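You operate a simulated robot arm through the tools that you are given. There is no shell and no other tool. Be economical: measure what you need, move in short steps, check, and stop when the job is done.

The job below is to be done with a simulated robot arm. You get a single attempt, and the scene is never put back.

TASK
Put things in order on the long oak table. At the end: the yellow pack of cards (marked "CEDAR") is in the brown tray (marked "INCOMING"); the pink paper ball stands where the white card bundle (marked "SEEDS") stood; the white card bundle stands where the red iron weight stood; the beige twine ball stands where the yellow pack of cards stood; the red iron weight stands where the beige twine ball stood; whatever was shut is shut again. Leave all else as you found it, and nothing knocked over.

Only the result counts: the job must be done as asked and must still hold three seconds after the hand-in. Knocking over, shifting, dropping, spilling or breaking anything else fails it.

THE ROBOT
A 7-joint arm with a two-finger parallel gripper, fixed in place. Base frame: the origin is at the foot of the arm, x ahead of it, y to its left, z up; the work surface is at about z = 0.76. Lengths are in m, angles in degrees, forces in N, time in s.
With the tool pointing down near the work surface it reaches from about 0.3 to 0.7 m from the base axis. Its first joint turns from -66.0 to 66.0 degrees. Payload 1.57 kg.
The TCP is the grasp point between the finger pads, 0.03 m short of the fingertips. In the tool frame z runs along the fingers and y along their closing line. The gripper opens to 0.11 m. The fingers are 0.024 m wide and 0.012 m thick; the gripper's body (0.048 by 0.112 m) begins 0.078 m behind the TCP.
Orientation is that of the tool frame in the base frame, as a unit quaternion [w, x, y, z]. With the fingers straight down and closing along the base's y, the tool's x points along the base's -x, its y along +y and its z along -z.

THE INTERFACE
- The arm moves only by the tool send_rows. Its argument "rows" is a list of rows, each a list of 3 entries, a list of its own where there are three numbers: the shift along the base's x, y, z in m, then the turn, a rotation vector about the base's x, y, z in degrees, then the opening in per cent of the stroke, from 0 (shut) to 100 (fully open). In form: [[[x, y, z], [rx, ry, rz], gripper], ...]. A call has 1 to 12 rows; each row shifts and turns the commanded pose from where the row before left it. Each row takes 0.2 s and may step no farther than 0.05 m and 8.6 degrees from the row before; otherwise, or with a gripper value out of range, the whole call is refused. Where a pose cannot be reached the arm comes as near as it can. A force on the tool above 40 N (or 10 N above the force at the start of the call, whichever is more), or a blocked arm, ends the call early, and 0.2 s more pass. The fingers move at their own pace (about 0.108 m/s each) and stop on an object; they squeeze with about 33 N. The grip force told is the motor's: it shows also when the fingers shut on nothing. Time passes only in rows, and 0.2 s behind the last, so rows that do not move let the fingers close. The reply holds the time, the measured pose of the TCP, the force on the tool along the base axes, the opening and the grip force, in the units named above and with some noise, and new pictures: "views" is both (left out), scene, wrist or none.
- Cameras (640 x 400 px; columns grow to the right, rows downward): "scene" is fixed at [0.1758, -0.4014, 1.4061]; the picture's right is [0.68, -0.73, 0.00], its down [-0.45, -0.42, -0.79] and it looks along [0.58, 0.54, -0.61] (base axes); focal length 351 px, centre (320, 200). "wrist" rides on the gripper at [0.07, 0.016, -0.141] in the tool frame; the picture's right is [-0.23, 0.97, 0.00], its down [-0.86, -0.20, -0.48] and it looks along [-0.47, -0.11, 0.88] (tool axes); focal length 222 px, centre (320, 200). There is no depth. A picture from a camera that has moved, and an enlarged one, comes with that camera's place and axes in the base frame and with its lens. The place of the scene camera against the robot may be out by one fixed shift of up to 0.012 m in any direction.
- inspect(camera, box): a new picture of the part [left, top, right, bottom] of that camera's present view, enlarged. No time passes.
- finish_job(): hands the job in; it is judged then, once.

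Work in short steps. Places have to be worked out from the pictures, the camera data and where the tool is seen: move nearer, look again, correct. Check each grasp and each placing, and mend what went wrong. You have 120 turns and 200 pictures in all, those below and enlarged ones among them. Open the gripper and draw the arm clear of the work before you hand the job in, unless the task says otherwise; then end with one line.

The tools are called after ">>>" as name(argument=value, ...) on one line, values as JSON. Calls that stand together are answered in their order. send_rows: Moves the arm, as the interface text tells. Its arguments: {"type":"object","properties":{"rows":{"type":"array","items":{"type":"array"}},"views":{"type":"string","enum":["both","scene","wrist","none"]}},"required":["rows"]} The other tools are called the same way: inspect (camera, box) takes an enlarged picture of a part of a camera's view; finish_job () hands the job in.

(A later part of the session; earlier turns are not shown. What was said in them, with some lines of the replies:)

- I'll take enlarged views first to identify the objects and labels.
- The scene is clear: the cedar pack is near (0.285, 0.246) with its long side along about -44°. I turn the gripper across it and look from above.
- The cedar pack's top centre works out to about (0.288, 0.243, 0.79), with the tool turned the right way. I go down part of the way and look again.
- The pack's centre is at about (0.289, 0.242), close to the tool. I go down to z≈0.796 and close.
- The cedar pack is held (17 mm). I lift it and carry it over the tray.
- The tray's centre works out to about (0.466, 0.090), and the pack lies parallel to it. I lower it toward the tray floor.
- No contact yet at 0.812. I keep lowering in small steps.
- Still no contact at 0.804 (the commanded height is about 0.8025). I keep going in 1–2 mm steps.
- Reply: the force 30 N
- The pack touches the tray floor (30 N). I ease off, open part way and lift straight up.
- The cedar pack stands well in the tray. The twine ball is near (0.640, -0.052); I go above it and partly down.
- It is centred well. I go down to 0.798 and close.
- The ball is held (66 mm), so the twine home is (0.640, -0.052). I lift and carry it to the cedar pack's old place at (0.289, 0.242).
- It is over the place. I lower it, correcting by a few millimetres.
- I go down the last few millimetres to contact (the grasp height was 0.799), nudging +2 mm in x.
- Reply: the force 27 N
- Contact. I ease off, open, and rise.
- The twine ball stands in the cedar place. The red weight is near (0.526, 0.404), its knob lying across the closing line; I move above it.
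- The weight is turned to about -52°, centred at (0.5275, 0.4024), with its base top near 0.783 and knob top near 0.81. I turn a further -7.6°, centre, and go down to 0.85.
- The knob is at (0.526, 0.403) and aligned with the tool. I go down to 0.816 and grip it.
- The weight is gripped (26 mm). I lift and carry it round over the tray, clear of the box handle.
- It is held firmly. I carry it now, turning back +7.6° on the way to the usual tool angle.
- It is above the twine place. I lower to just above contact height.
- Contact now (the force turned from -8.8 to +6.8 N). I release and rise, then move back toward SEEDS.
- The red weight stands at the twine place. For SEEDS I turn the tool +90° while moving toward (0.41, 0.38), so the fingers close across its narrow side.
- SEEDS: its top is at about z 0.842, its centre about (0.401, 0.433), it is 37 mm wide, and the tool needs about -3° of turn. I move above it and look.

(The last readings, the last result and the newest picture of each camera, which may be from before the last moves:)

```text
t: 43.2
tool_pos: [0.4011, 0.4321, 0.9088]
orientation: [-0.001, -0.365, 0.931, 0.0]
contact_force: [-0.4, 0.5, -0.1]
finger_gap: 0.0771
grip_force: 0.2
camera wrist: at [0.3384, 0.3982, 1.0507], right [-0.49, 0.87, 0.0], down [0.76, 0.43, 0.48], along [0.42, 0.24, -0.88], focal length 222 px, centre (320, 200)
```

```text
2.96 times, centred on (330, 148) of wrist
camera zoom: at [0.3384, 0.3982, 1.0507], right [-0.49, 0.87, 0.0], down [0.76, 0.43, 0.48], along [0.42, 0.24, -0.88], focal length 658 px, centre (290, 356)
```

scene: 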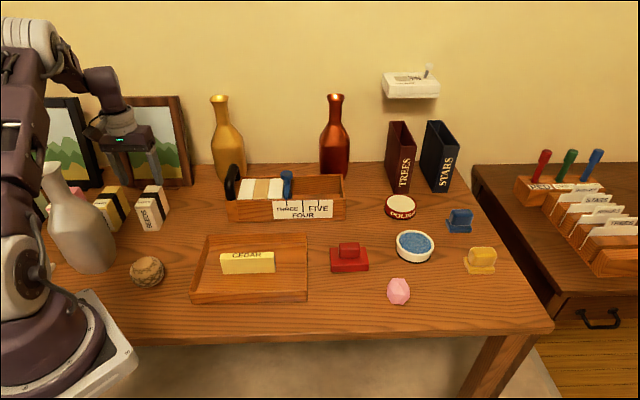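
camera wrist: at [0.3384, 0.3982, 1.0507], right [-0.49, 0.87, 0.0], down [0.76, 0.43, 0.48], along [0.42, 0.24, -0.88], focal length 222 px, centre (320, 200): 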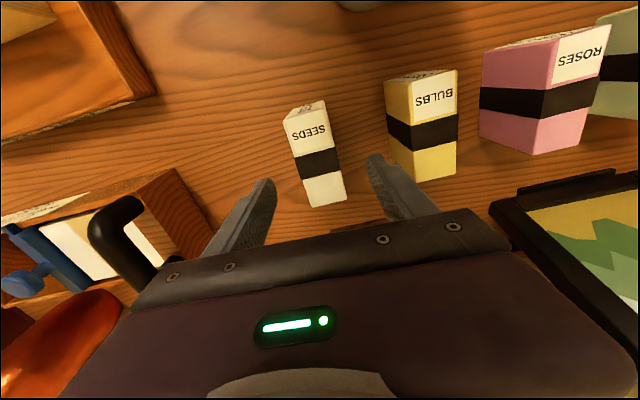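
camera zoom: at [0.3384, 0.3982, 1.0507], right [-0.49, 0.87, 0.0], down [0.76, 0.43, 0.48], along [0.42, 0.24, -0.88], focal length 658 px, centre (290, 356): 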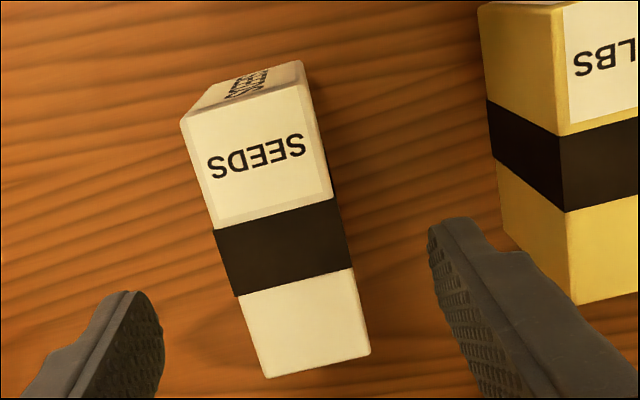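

SEEDS' centre is (0.403, 0.4326) and its yaw about 44.5°. I turn back +2°, go down to 0.815 and close.

>>> send_rows(rows=[[[0.002, 0.0005, -0.02], [0, 0, 2], 70], [[0, 0, -0.03], [0, 0, 0], 70], [[0, 0, -0.03], [0, 0, 0], 70], [[0, 0, -0.012], [0, 0, 0], 70], [[0, 0, 0], [0, 0, 0], 70]], views="wrist")

```text
t: 44.4
tool_pos: [0.4029, 0.4349, 0.8169]
orientation: [0.0, -0.381, 0.925, 0.0]
contact_force: [-0.4, -0.1, -0.4]
finger_gap: 0.077
grip_force: 0.1
camera wrist: at [0.3419, 0.3973, 0.9582], right [-0.52, 0.85, 0.0], down [0.75, 0.46, 0.48], along [0.41, 0.25, -0.88], focal length 222 px, centre (320, 200)
```

wrist: 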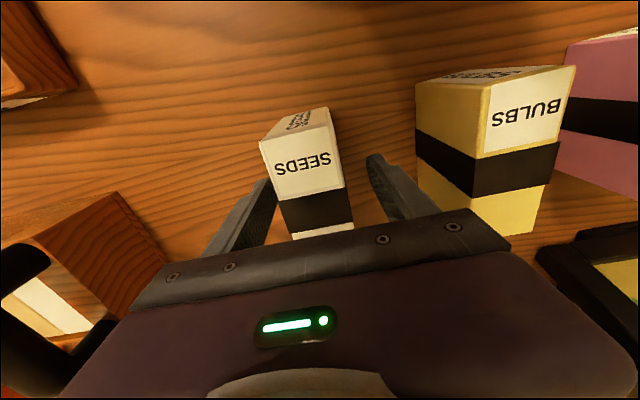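

>>> send_rows(rows=[[[0.001, -0.001, 0], [0, 0, 0], 50], [[0, 0, 0], [0, 0, 0], 40], [[0, 0, 0], [0, 0, 0], 30], [[0, 0, 0], [0, 0, 0], 0], [[0, 0, 0], [0, 0, 0], 0]], views="wrist")

```text
t: 45.6
tool_pos: [0.4039, 0.4327, 0.8174]
orientation: [-0.001, -0.381, 0.924, 0.001]
contact_force: [0.0, 0.2, -0.6]
finger_gap: 0.0398
grip_force: 32.9
camera wrist: at [0.3422, 0.3961, 0.9592], right [-0.53, 0.85, 0.0], down [0.75, 0.46, 0.48], along [0.41, 0.25, -0.88], focal length 222 px, centre (320, 200)
```

wrist: 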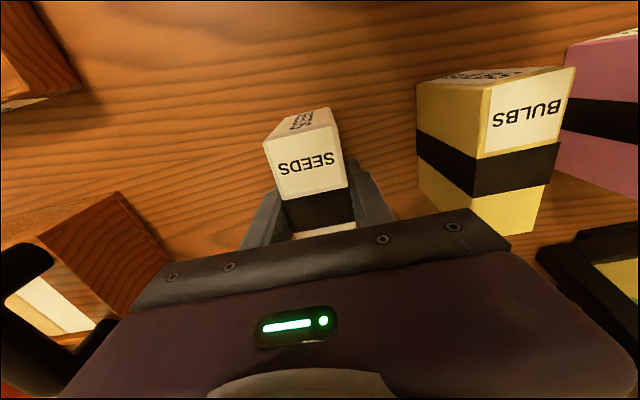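

SEEDS is held (40 mm). I lift it and move to the red weight's place (0.526, 0.403).

>>> send_rows(rows=[[[0, 0, 0.03], [0, 0, 0], 0], [[0, 0, 0.04], [0, 0, 0], 0], [[0, 0, 0.03], [0, 0, 0], 0], [[0.03, -0.0075, 0], [0, 0, 0], 0], [[0.031, -0.0075, 0], [0, 0, 0], 0], [[0.031, -0.0075, 0], [0, 0, 0], 0], [[0.031, -0.0075, 0], [0, 0, 0], 0], [[0, 0, 0], [0, 0, 0], 0], [[0, 0, 0], [0, 0, 0], 0]])

```text
t: 47.6
tool_pos: [0.5261, 0.4041, 0.919]
orientation: [0.0, -0.381, 0.924, -0.001]
contact_force: [0.7, -1.3, -1.6]
finger_gap: 0.0393
grip_force: 33.4
camera wrist: at [0.4644, 0.3672, 1.0601], right [-0.53, 0.85, 0.0], down [0.75, 0.46, 0.48], along [0.41, 0.25, -0.88], focal length 222 px, centre (320, 200)
```

scene: 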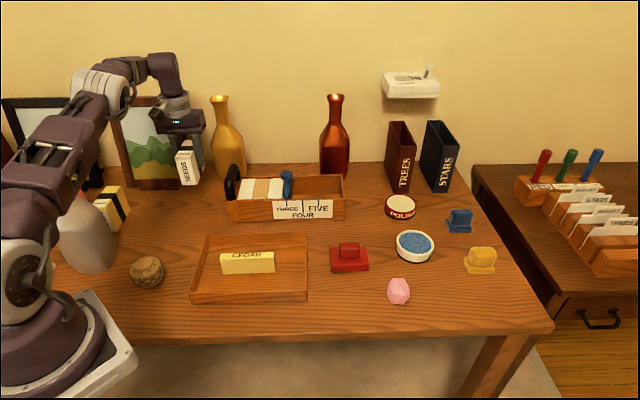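
wrist: 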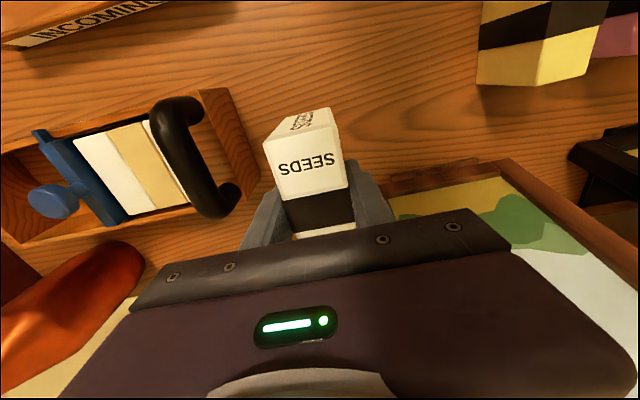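

It is over the red place, and INCOMING is visible on the tray. I lower to near contact (grasp height 0.817).

>>> send_rows(rows=[[[0.001, -0.001, -0.03], [0, 0, 0], 0], [[0, 0, -0.03], [0, 0, 0], 0], [[0, 0, -0.025], [0, 0, 0], 0], [[0, 0, -0.01], [0, 0, 0], 0], [[0, 0, 0], [0, 0, 0], 0]])

```text
t: 48.8
tool_pos: [0.5278, 0.4027, 0.8214]
orientation: [0.0, -0.381, 0.925, 0.0]
contact_force: [-0.7, 0.7, -2.0]
finger_gap: 0.0394
grip_force: 33.3
camera wrist: at [0.4658, 0.3654, 0.9625], right [-0.53, 0.85, 0.0], down [0.75, 0.46, 0.48], along [0.41, 0.25, -0.88], focal length 222 px, centre (320, 200)
```

scene: 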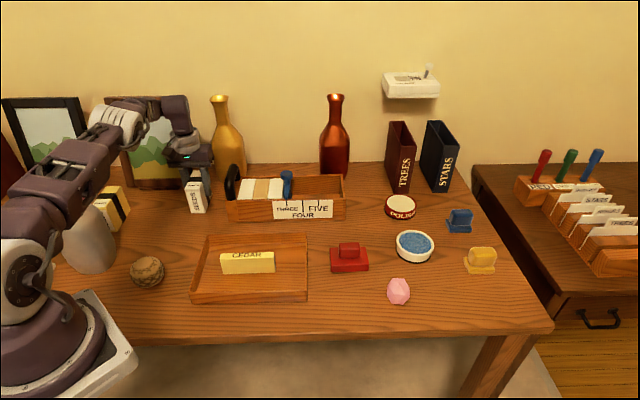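
wrist: 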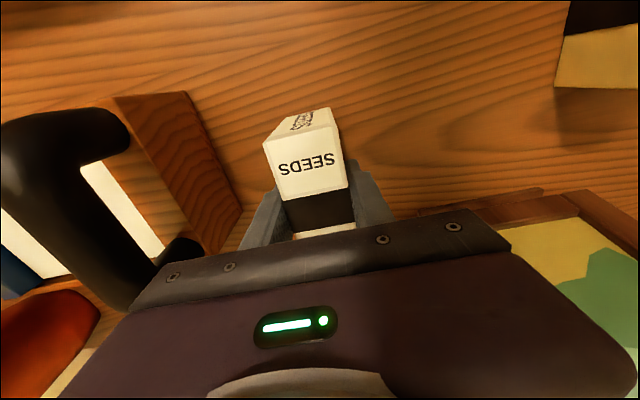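

>>> send_rows(rows=[[[0, 0, -0.002], [0, 0, 0], 0], [[0, 0, -0.002], [0, 0, 0], 0], [[0, 0, 0], [0, 0, 0], 0]], views="none")

```text
t: 49.6
tool_pos: [0.5277, 0.4003, 0.8179]
orientation: [0.0, -0.38, 0.925, 0.0]
contact_force: [1.0, 0.3, -1.6]
finger_gap: 0.0398
grip_force: 32.6
```

>>> send_rows(rows=[[[0, 0.001, -0.001], [0, 0, 0], 0], [[0, 0, -0.001], [0, 0, 0], 0], [[0, 0, 0], [0, 0, 0], 0]], views="none")

```text
t: 50.4
tool_pos: [0.5285, 0.4022, 0.8181]
orientation: [0.001, -0.381, 0.925, 0.0]
contact_force: [-2.1, -1.9, 13.4]
finger_gap: 0.0397
grip_force: 33.2
```

Contact. I open to 60 % and rise straight up.

>>> send_rows(rows=[[[0, 0, 0], [0, 0, 0], 50], [[0, 0, 0], [0, 0, 0], 60], [[0, 0, 0], [0, 0, 0], 60], [[0, 0, 0.03], [0, 0, 0], 60], [[0, 0, 0.04], [0, 0, 0], 60], [[0, 0, 0.04], [0, 0, 0], 60], [[0, 0, 0.02], [0, 0, 0], 60], [[-0.03, -0.035, 0], [0, 0, 0], 60], [[-0.03, -0.035, 0], [0, 0, 0], 60], [[0, 0, 0], [0, 0, 0], 60]])

```text
t: 52.6
tool_pos: [0.4699, 0.3313, 0.9475]
orientation: [0.001, -0.381, 0.924, 0.0]
contact_force: [0.2, -0.5, 0.0]
finger_gap: 0.066
grip_force: 0.1
camera wrist: at [0.408, 0.2933, 1.0894], right [-0.52, 0.85, 0.0], down [0.75, 0.46, 0.48], along [0.41, 0.25, -0.88], focal length 222 px, centre (320, 200)
```

scene: 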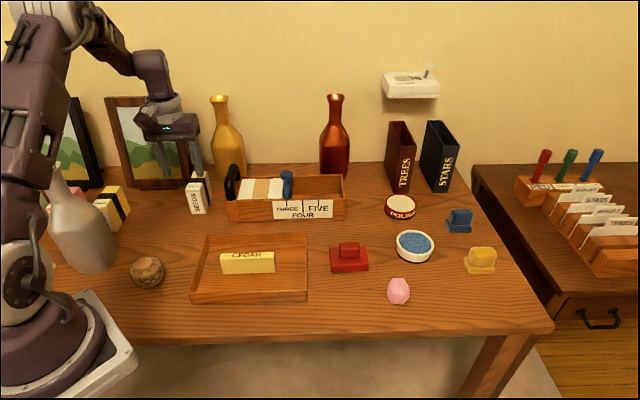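
wrist: 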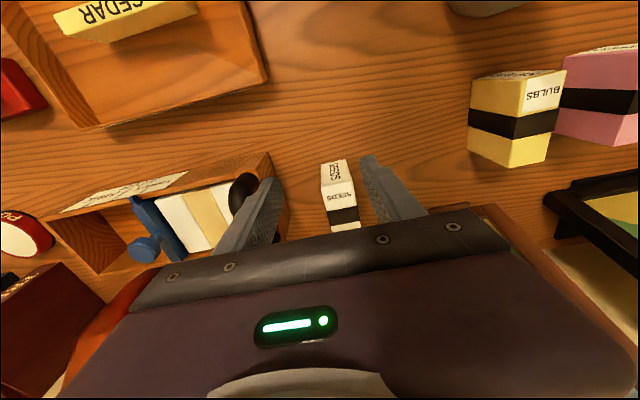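

SEEDS stands in the red place. I now go for the pink ball near (0.63, -0.20), turning the tool back by -45°.

>>> send_rows(rows=[[[0.005, -0.047, 0], [0, 0, -3.73], 60], [[0.005, -0.047, 0], [0, 0, -3.73], 60], [[0.005, -0.047, 0], [0, 0, -3.73], 60], [[0.005, -0.047, 0], [0, 0, -3.73], 60], [[0.005, -0.047, 0], [0, 0, -3.73], 80], [[0.005, -0.046, 0], [0, 0, -3.73], 80], [[0.02, -0.04, 0], [0, 0, -3.73], 80], [[0.02, -0.04, 0], [0, 0, -3.73], 80], [[0.02, -0.04, 0], [0, 0, -3.73], 80], [[0.02, -0.04, 0], [0, 0, -3.73], 80], [[0.02, -0.04, 0], [0, 0, -3.73], 80], [[0.02, -0.04, 0], [0, 0, -3.73], 80]])

```text
t: 55.2
tool_pos: [0.6168, -0.1884, 0.9487]
orientation: [0.0, 0.0, 1.0, 0.0]
contact_force: [-0.8, -0.1, 0.4]
finger_gap: 0.088
grip_force: 0.1
camera wrist: at [0.5458, -0.1705, 1.0906], right [0.23, 0.97, 0.0], down [0.86, -0.2, 0.48], along [0.47, -0.11, -0.88], focal length 222 px, centre (320, 200)
```

scene: 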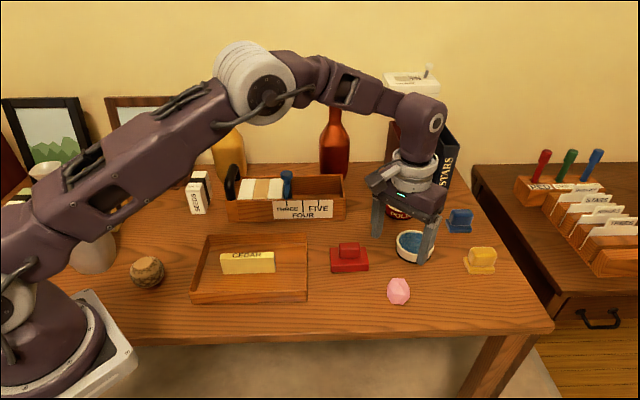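
wrist: 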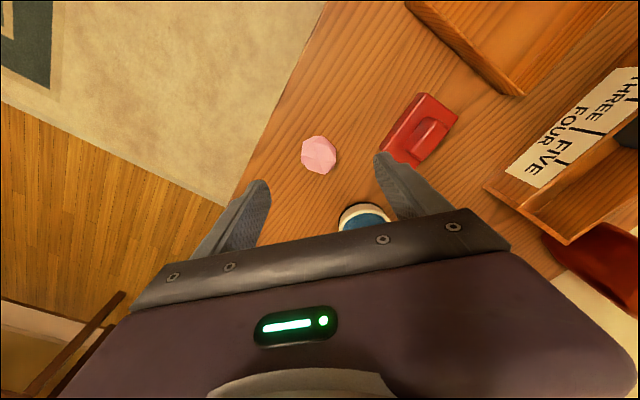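

The pink ball is near (0.637, -0.193). I centre over it and go down.

>>> send_rows(rows=[[[0.02, -0.005, -0.03], [0, 0, 0], 80], [[0, 0, -0.04], [0, 0, 0], 80], [[0, 0, 0], [0, 0, 0], 80], [[0, 0, 0], [0, 0, 0], 80]], views="wrist")

```text
t: 56.2
tool_pos: [0.6377, -0.1917, 0.8798]
orientation: [0.001, 0.0, 1.0, 0.0]
contact_force: [0.0, -0.1, -0.7]
finger_gap: 0.088
grip_force: 0.1
camera wrist: at [0.5674, -0.1746, 1.02], right [0.23, 0.97, 0.0], down [0.86, -0.2, 0.48], along [0.47, -0.11, -0.88], focal length 222 px, centre (320, 200)
```

wrist: 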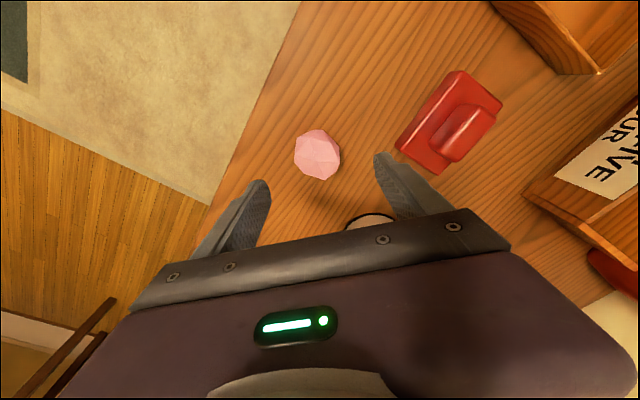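

It is centred within 3 mm. I go down to 0.795 and close gently.

>>> send_rows(rows=[[[0, -0.0025, -0.03], [0, 0, 0], 80], [[0, 0, -0.03], [0, 0, 0], 80], [[0, 0, -0.024], [0, 0, 0], 80], [[0, 0, 0], [0, 0, 0], 65], [[0, 0, 0], [0, 0, 0], 50], [[0, 0, 0], [0, 0, 0], 40], [[0, 0, 0], [0, 0, 0], 0], [[0, 0, 0], [0, 0, 0], 0]])

```text
t: 58.0
tool_pos: [0.6377, -0.1935, 0.7926]
orientation: [0.0, 0.0, 1.0, -0.001]
contact_force: [0.2, -1.2, 0.8]
finger_gap: 0.0492
grip_force: 32.6
camera wrist: at [0.5679, -0.1769, 0.9345], right [0.23, 0.97, 0.0], down [0.86, -0.2, 0.48], along [0.47, -0.11, -0.88], focal length 222 px, centre (320, 200)
```

scene: 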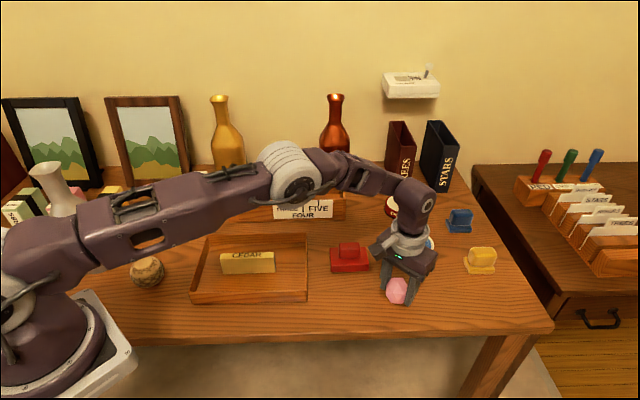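
wrist: 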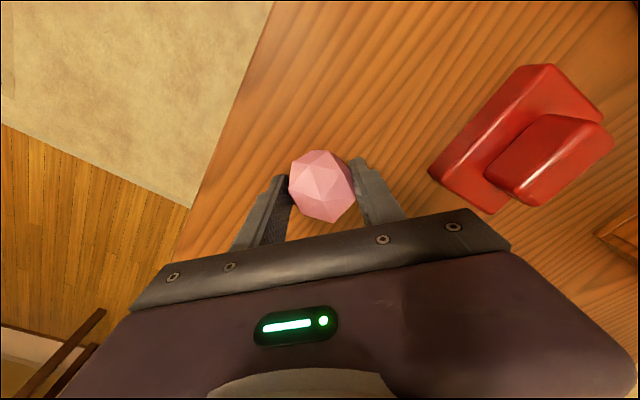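

The pink ball is held (49 mm). I lift it, then carry it to SEEDS' old place with the same tool angle as was safe there.

>>> send_rows(rows=[[[0, 0, 0.03], [0, 0, 0], 0], [[0, 0, 0.04], [0, 0, 0], 0], [[0, 0, 0.045], [0, 0, 0], 0], [[0, 0, 0.045], [0, 0, 0], 0], [[-0.0235, 0.0367, 0], [0, 0, 2.8], 0], [[-0.0235, 0.0367, 0], [0, 0, 2.8], 0], [[-0.0235, 0.0367, 0], [0, 0, 2.8], 0], [[-0.0235, 0.0367, 0], [0, 0, 2.8], 0], [[-0.0235, 0.0367, 0], [0, 0, 2.8], 0], [[-0.0235, 0.0367, 0], [0, 0, 2.8], 0], [[-0.0235, 0.0367, 0], [0, 0, 2.8], 0], [[-0.0235, 0.0367, 0], [0, 0, 2.8], 0]], views="none")

>>> send_rows(rows=[[[-0.0058, 0.0416, 0], [0, 0, 2.8], 0], [[-0.0058, 0.0416, 0], [0, 0, 2.8], 0], [[-0.0058, 0.0416, 0], [0, 0, 2.8], 0], [[-0.0058, 0.0416, 0], [0, 0, 2.8], 0], [[-0.0058, 0.0416, 0], [0, 0, 2.8], 0], [[-0.0058, 0.0416, 0], [0, 0, 2.8], 0], [[-0.0058, 0.0416, 0], [0, 0, 2.8], 0], [[-0.0058, 0.0416, 0], [0, 0, 2.8], 0], [[0, 0, 0], [0, 0, 0], 0], [[0, 0, 0], [0, 0, 0], 0]])

```text
t: 60.6
tool_pos: [0.4518, 0.0987, 0.953]
orientation: [0.0, -0.195, 0.981, 0.0]
contact_force: [0.1, 0.4, -0.6]
finger_gap: 0.0492
grip_force: 33.6
```

```text
t: 62.8
tool_pos: [0.4004, 0.4353, 0.9541]
orientation: [0.001, -0.381, 0.924, 0.0]
contact_force: [0.2, 0.5, 0.5]
finger_gap: 0.0489
grip_force: 33.0
camera wrist: at [0.3402, 0.3966, 1.0945], right [-0.53, 0.85, 0.0], down [0.75, 0.46, 0.48], along [0.41, 0.25, -0.88], focal length 222 px, centre (320, 200)
```

scene: 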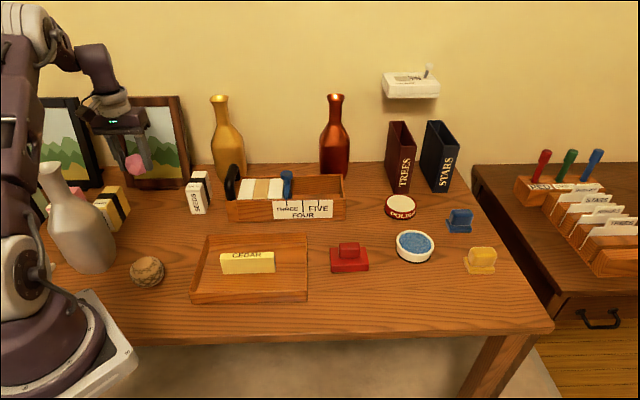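
wrist: 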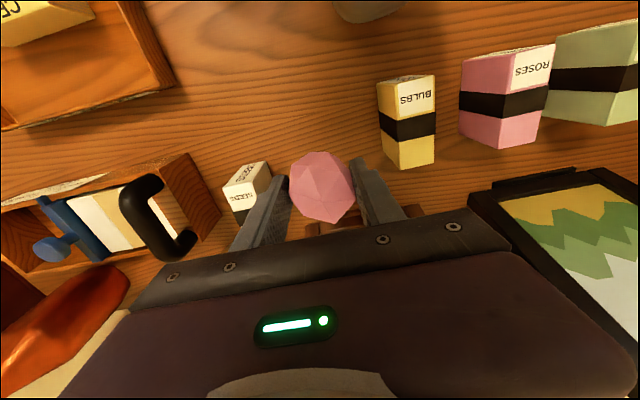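

I lower toward 0.797 with a small correction.

>>> send_rows(rows=[[[0.002, -0.002, -0.04], [0, 0, 0], 0], [[0, 0, -0.04], [0, 0, 0], 0], [[0, 0, -0.04], [0, 0, 0], 0], [[0, 0, -0.03], [0, 0, 0], 0], [[0, 0, -0.006], [0, 0, 0], 0], [[0, 0, 0], [0, 0, 0], 0]], views="none")

```text
t: 64.2
tool_pos: [0.4039, 0.4287, 0.7974]
orientation: [0.001, -0.38, 0.925, 0.0]
contact_force: [-0.4, -0.8, 0.0]
finger_gap: 0.0488
grip_force: 32.7
```

>>> send_rows(rows=[[[-0.0005, 0.003, -0.002], [0, 0, 0], 0], [[0, 0, -0.002], [0, 0, 0], 0], [[0, 0, 0], [0, 0, 0], 0], [[0, 0, 0], [0, 0, 0], 0]], views="none")

```text
t: 65.2
tool_pos: [0.4055, 0.4314, 0.7935]
orientation: [0.001, -0.381, 0.925, 0.001]
contact_force: [0.8, 0.2, -0.3]
finger_gap: 0.0489
grip_force: 33.1
```

>>> send_rows(rows=[[[-0.001, 0.001, -0.001], [0, 0, 0], 0], [[0, 0, -0.001], [0, 0, 0], 0], [[0, 0, 0], [0, 0, 0], 0]], views="none")

```text
t: 66.0
tool_pos: [0.4038, 0.4321, 0.7913]
orientation: [0.002, -0.381, 0.924, 0.0]
contact_force: [-0.8, -3.6, 22.5]
finger_gap: 0.0486
grip_force: 32.9
```

Contact. I ease off slightly, open gently, and rise straight.

>>> send_rows(rows=[[[0, 0, 0.001], [0, 0, 0], 0], [[0, 0, 0], [0, 0, 0], 48], [[0, 0, 0], [0, 0, 0], 54], [[0, 0, 0], [0, 0, 0], 65], [[0, 0, 0], [0, 0, 0], 65], [[0, 0, 0.03], [0, 0, 0], 65], [[0, 0, 0.04], [0, 0, 0], 65], [[0, 0, 0.045], [0, 0, 0], 65], [[0, 0, 0.045], [0, 0, 0], 65], [[0, 0, 0], [0, 0, 0], 65]])

```text
t: 68.2
tool_pos: [0.405, 0.4316, 0.9555]
orientation: [0.001, -0.381, 0.925, 0.0]
contact_force: [-0.9, 0.1, 0.0]
finger_gap: 0.0716
grip_force: 0.1
camera wrist: at [0.3432, 0.3951, 1.0963], right [-0.53, 0.85, 0.0], down [0.75, 0.46, 0.48], along [0.41, 0.25, -0.88], focal length 222 px, centre (320, 200)
```

scene: 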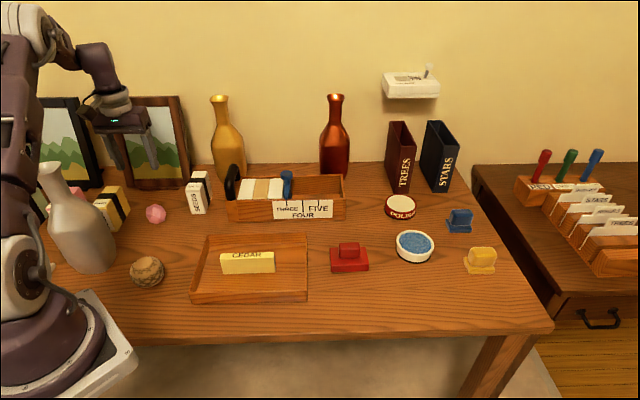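
wrist: 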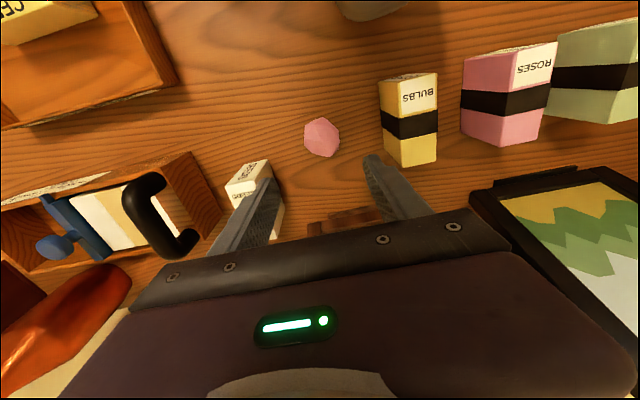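

The pink ball rests at about (0.402, 0.434), as wanted. I draw the arm clear and check everything once more.

>>> send_rows(rows=[[[0, -0.03, 0.03], [0, 0, 0], 80], [[0, -0.04, 0.03], [0, 0, 0], 100], [[0, -0.045, 0.02], [0, 0, -4], 100], [[0, -0.045, 0], [0, 0, -8], 100], [[0, -0.045, 0], [0, 0, -8], 100], [[-0.02, -0.045, 0], [0, 0, -8], 100], [[-0.02, -0.02, 0], [0, 0, -8], 100], [[0, 0, 0], [0, 0, -8], 100], [[0, 0, 0], [0, 0, 0], 100]])

>>> inspect(camera="scene", box=[40, 150, 400, 320])

```text
t: 70.2
tool_pos: [0.3641, 0.1591, 1.0345]
orientation: [0.0, -0.005, 1.0, 0.001]
contact_force: [-0.1, -0.9, 0.3]
finger_gap: 0.1101
grip_force: 0.0
camera wrist: at [0.2938, 0.1757, 1.1749], right [0.21, 0.98, 0.0], down [0.86, -0.19, 0.48], along [0.47, -0.1, -0.88], focal length 222 px, centre (320, 200)
```

scene: 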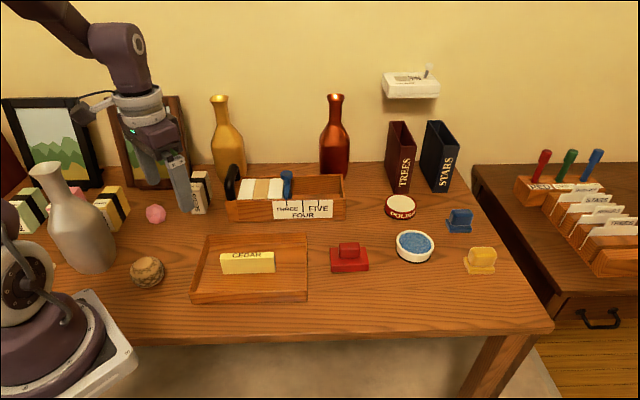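
wrist: 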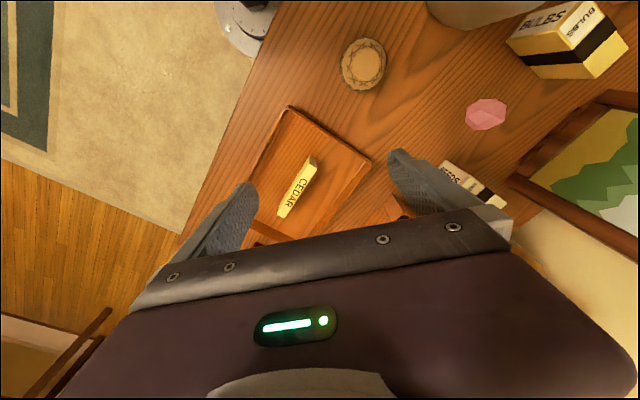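

```text
1.78 times, centred on (220, 235) of scene
camera zoom: at [0.1758, -0.4014, 1.4061], right [0.68, -0.73, 0.0], down [-0.45, -0.42, -0.79], along [0.58, 0.54, -0.61], focal length 625 px, centre (498, 138)
```

zoom: 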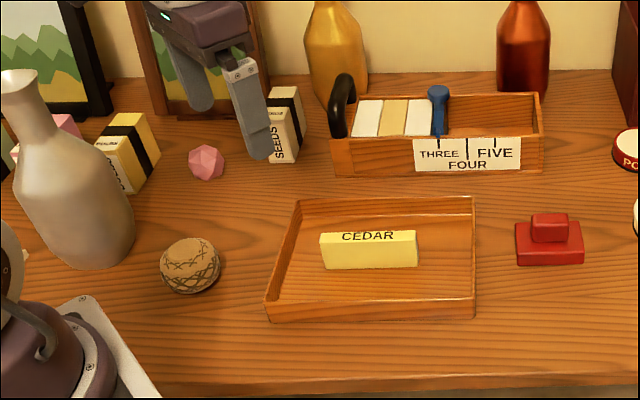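

All five objects are in place, nothing else has moved, and the arm is clear with the gripper open. I hand in.

>>> finish_job()

```text
The job is handed in.
```

The job is handed in: in the last pictures the CEDAR pack was in the INCOMING tray, the pink ball, SEEDS bundle, twine ball and red weight were on their new places, and nothing else looked moved; nothing shut was opened.
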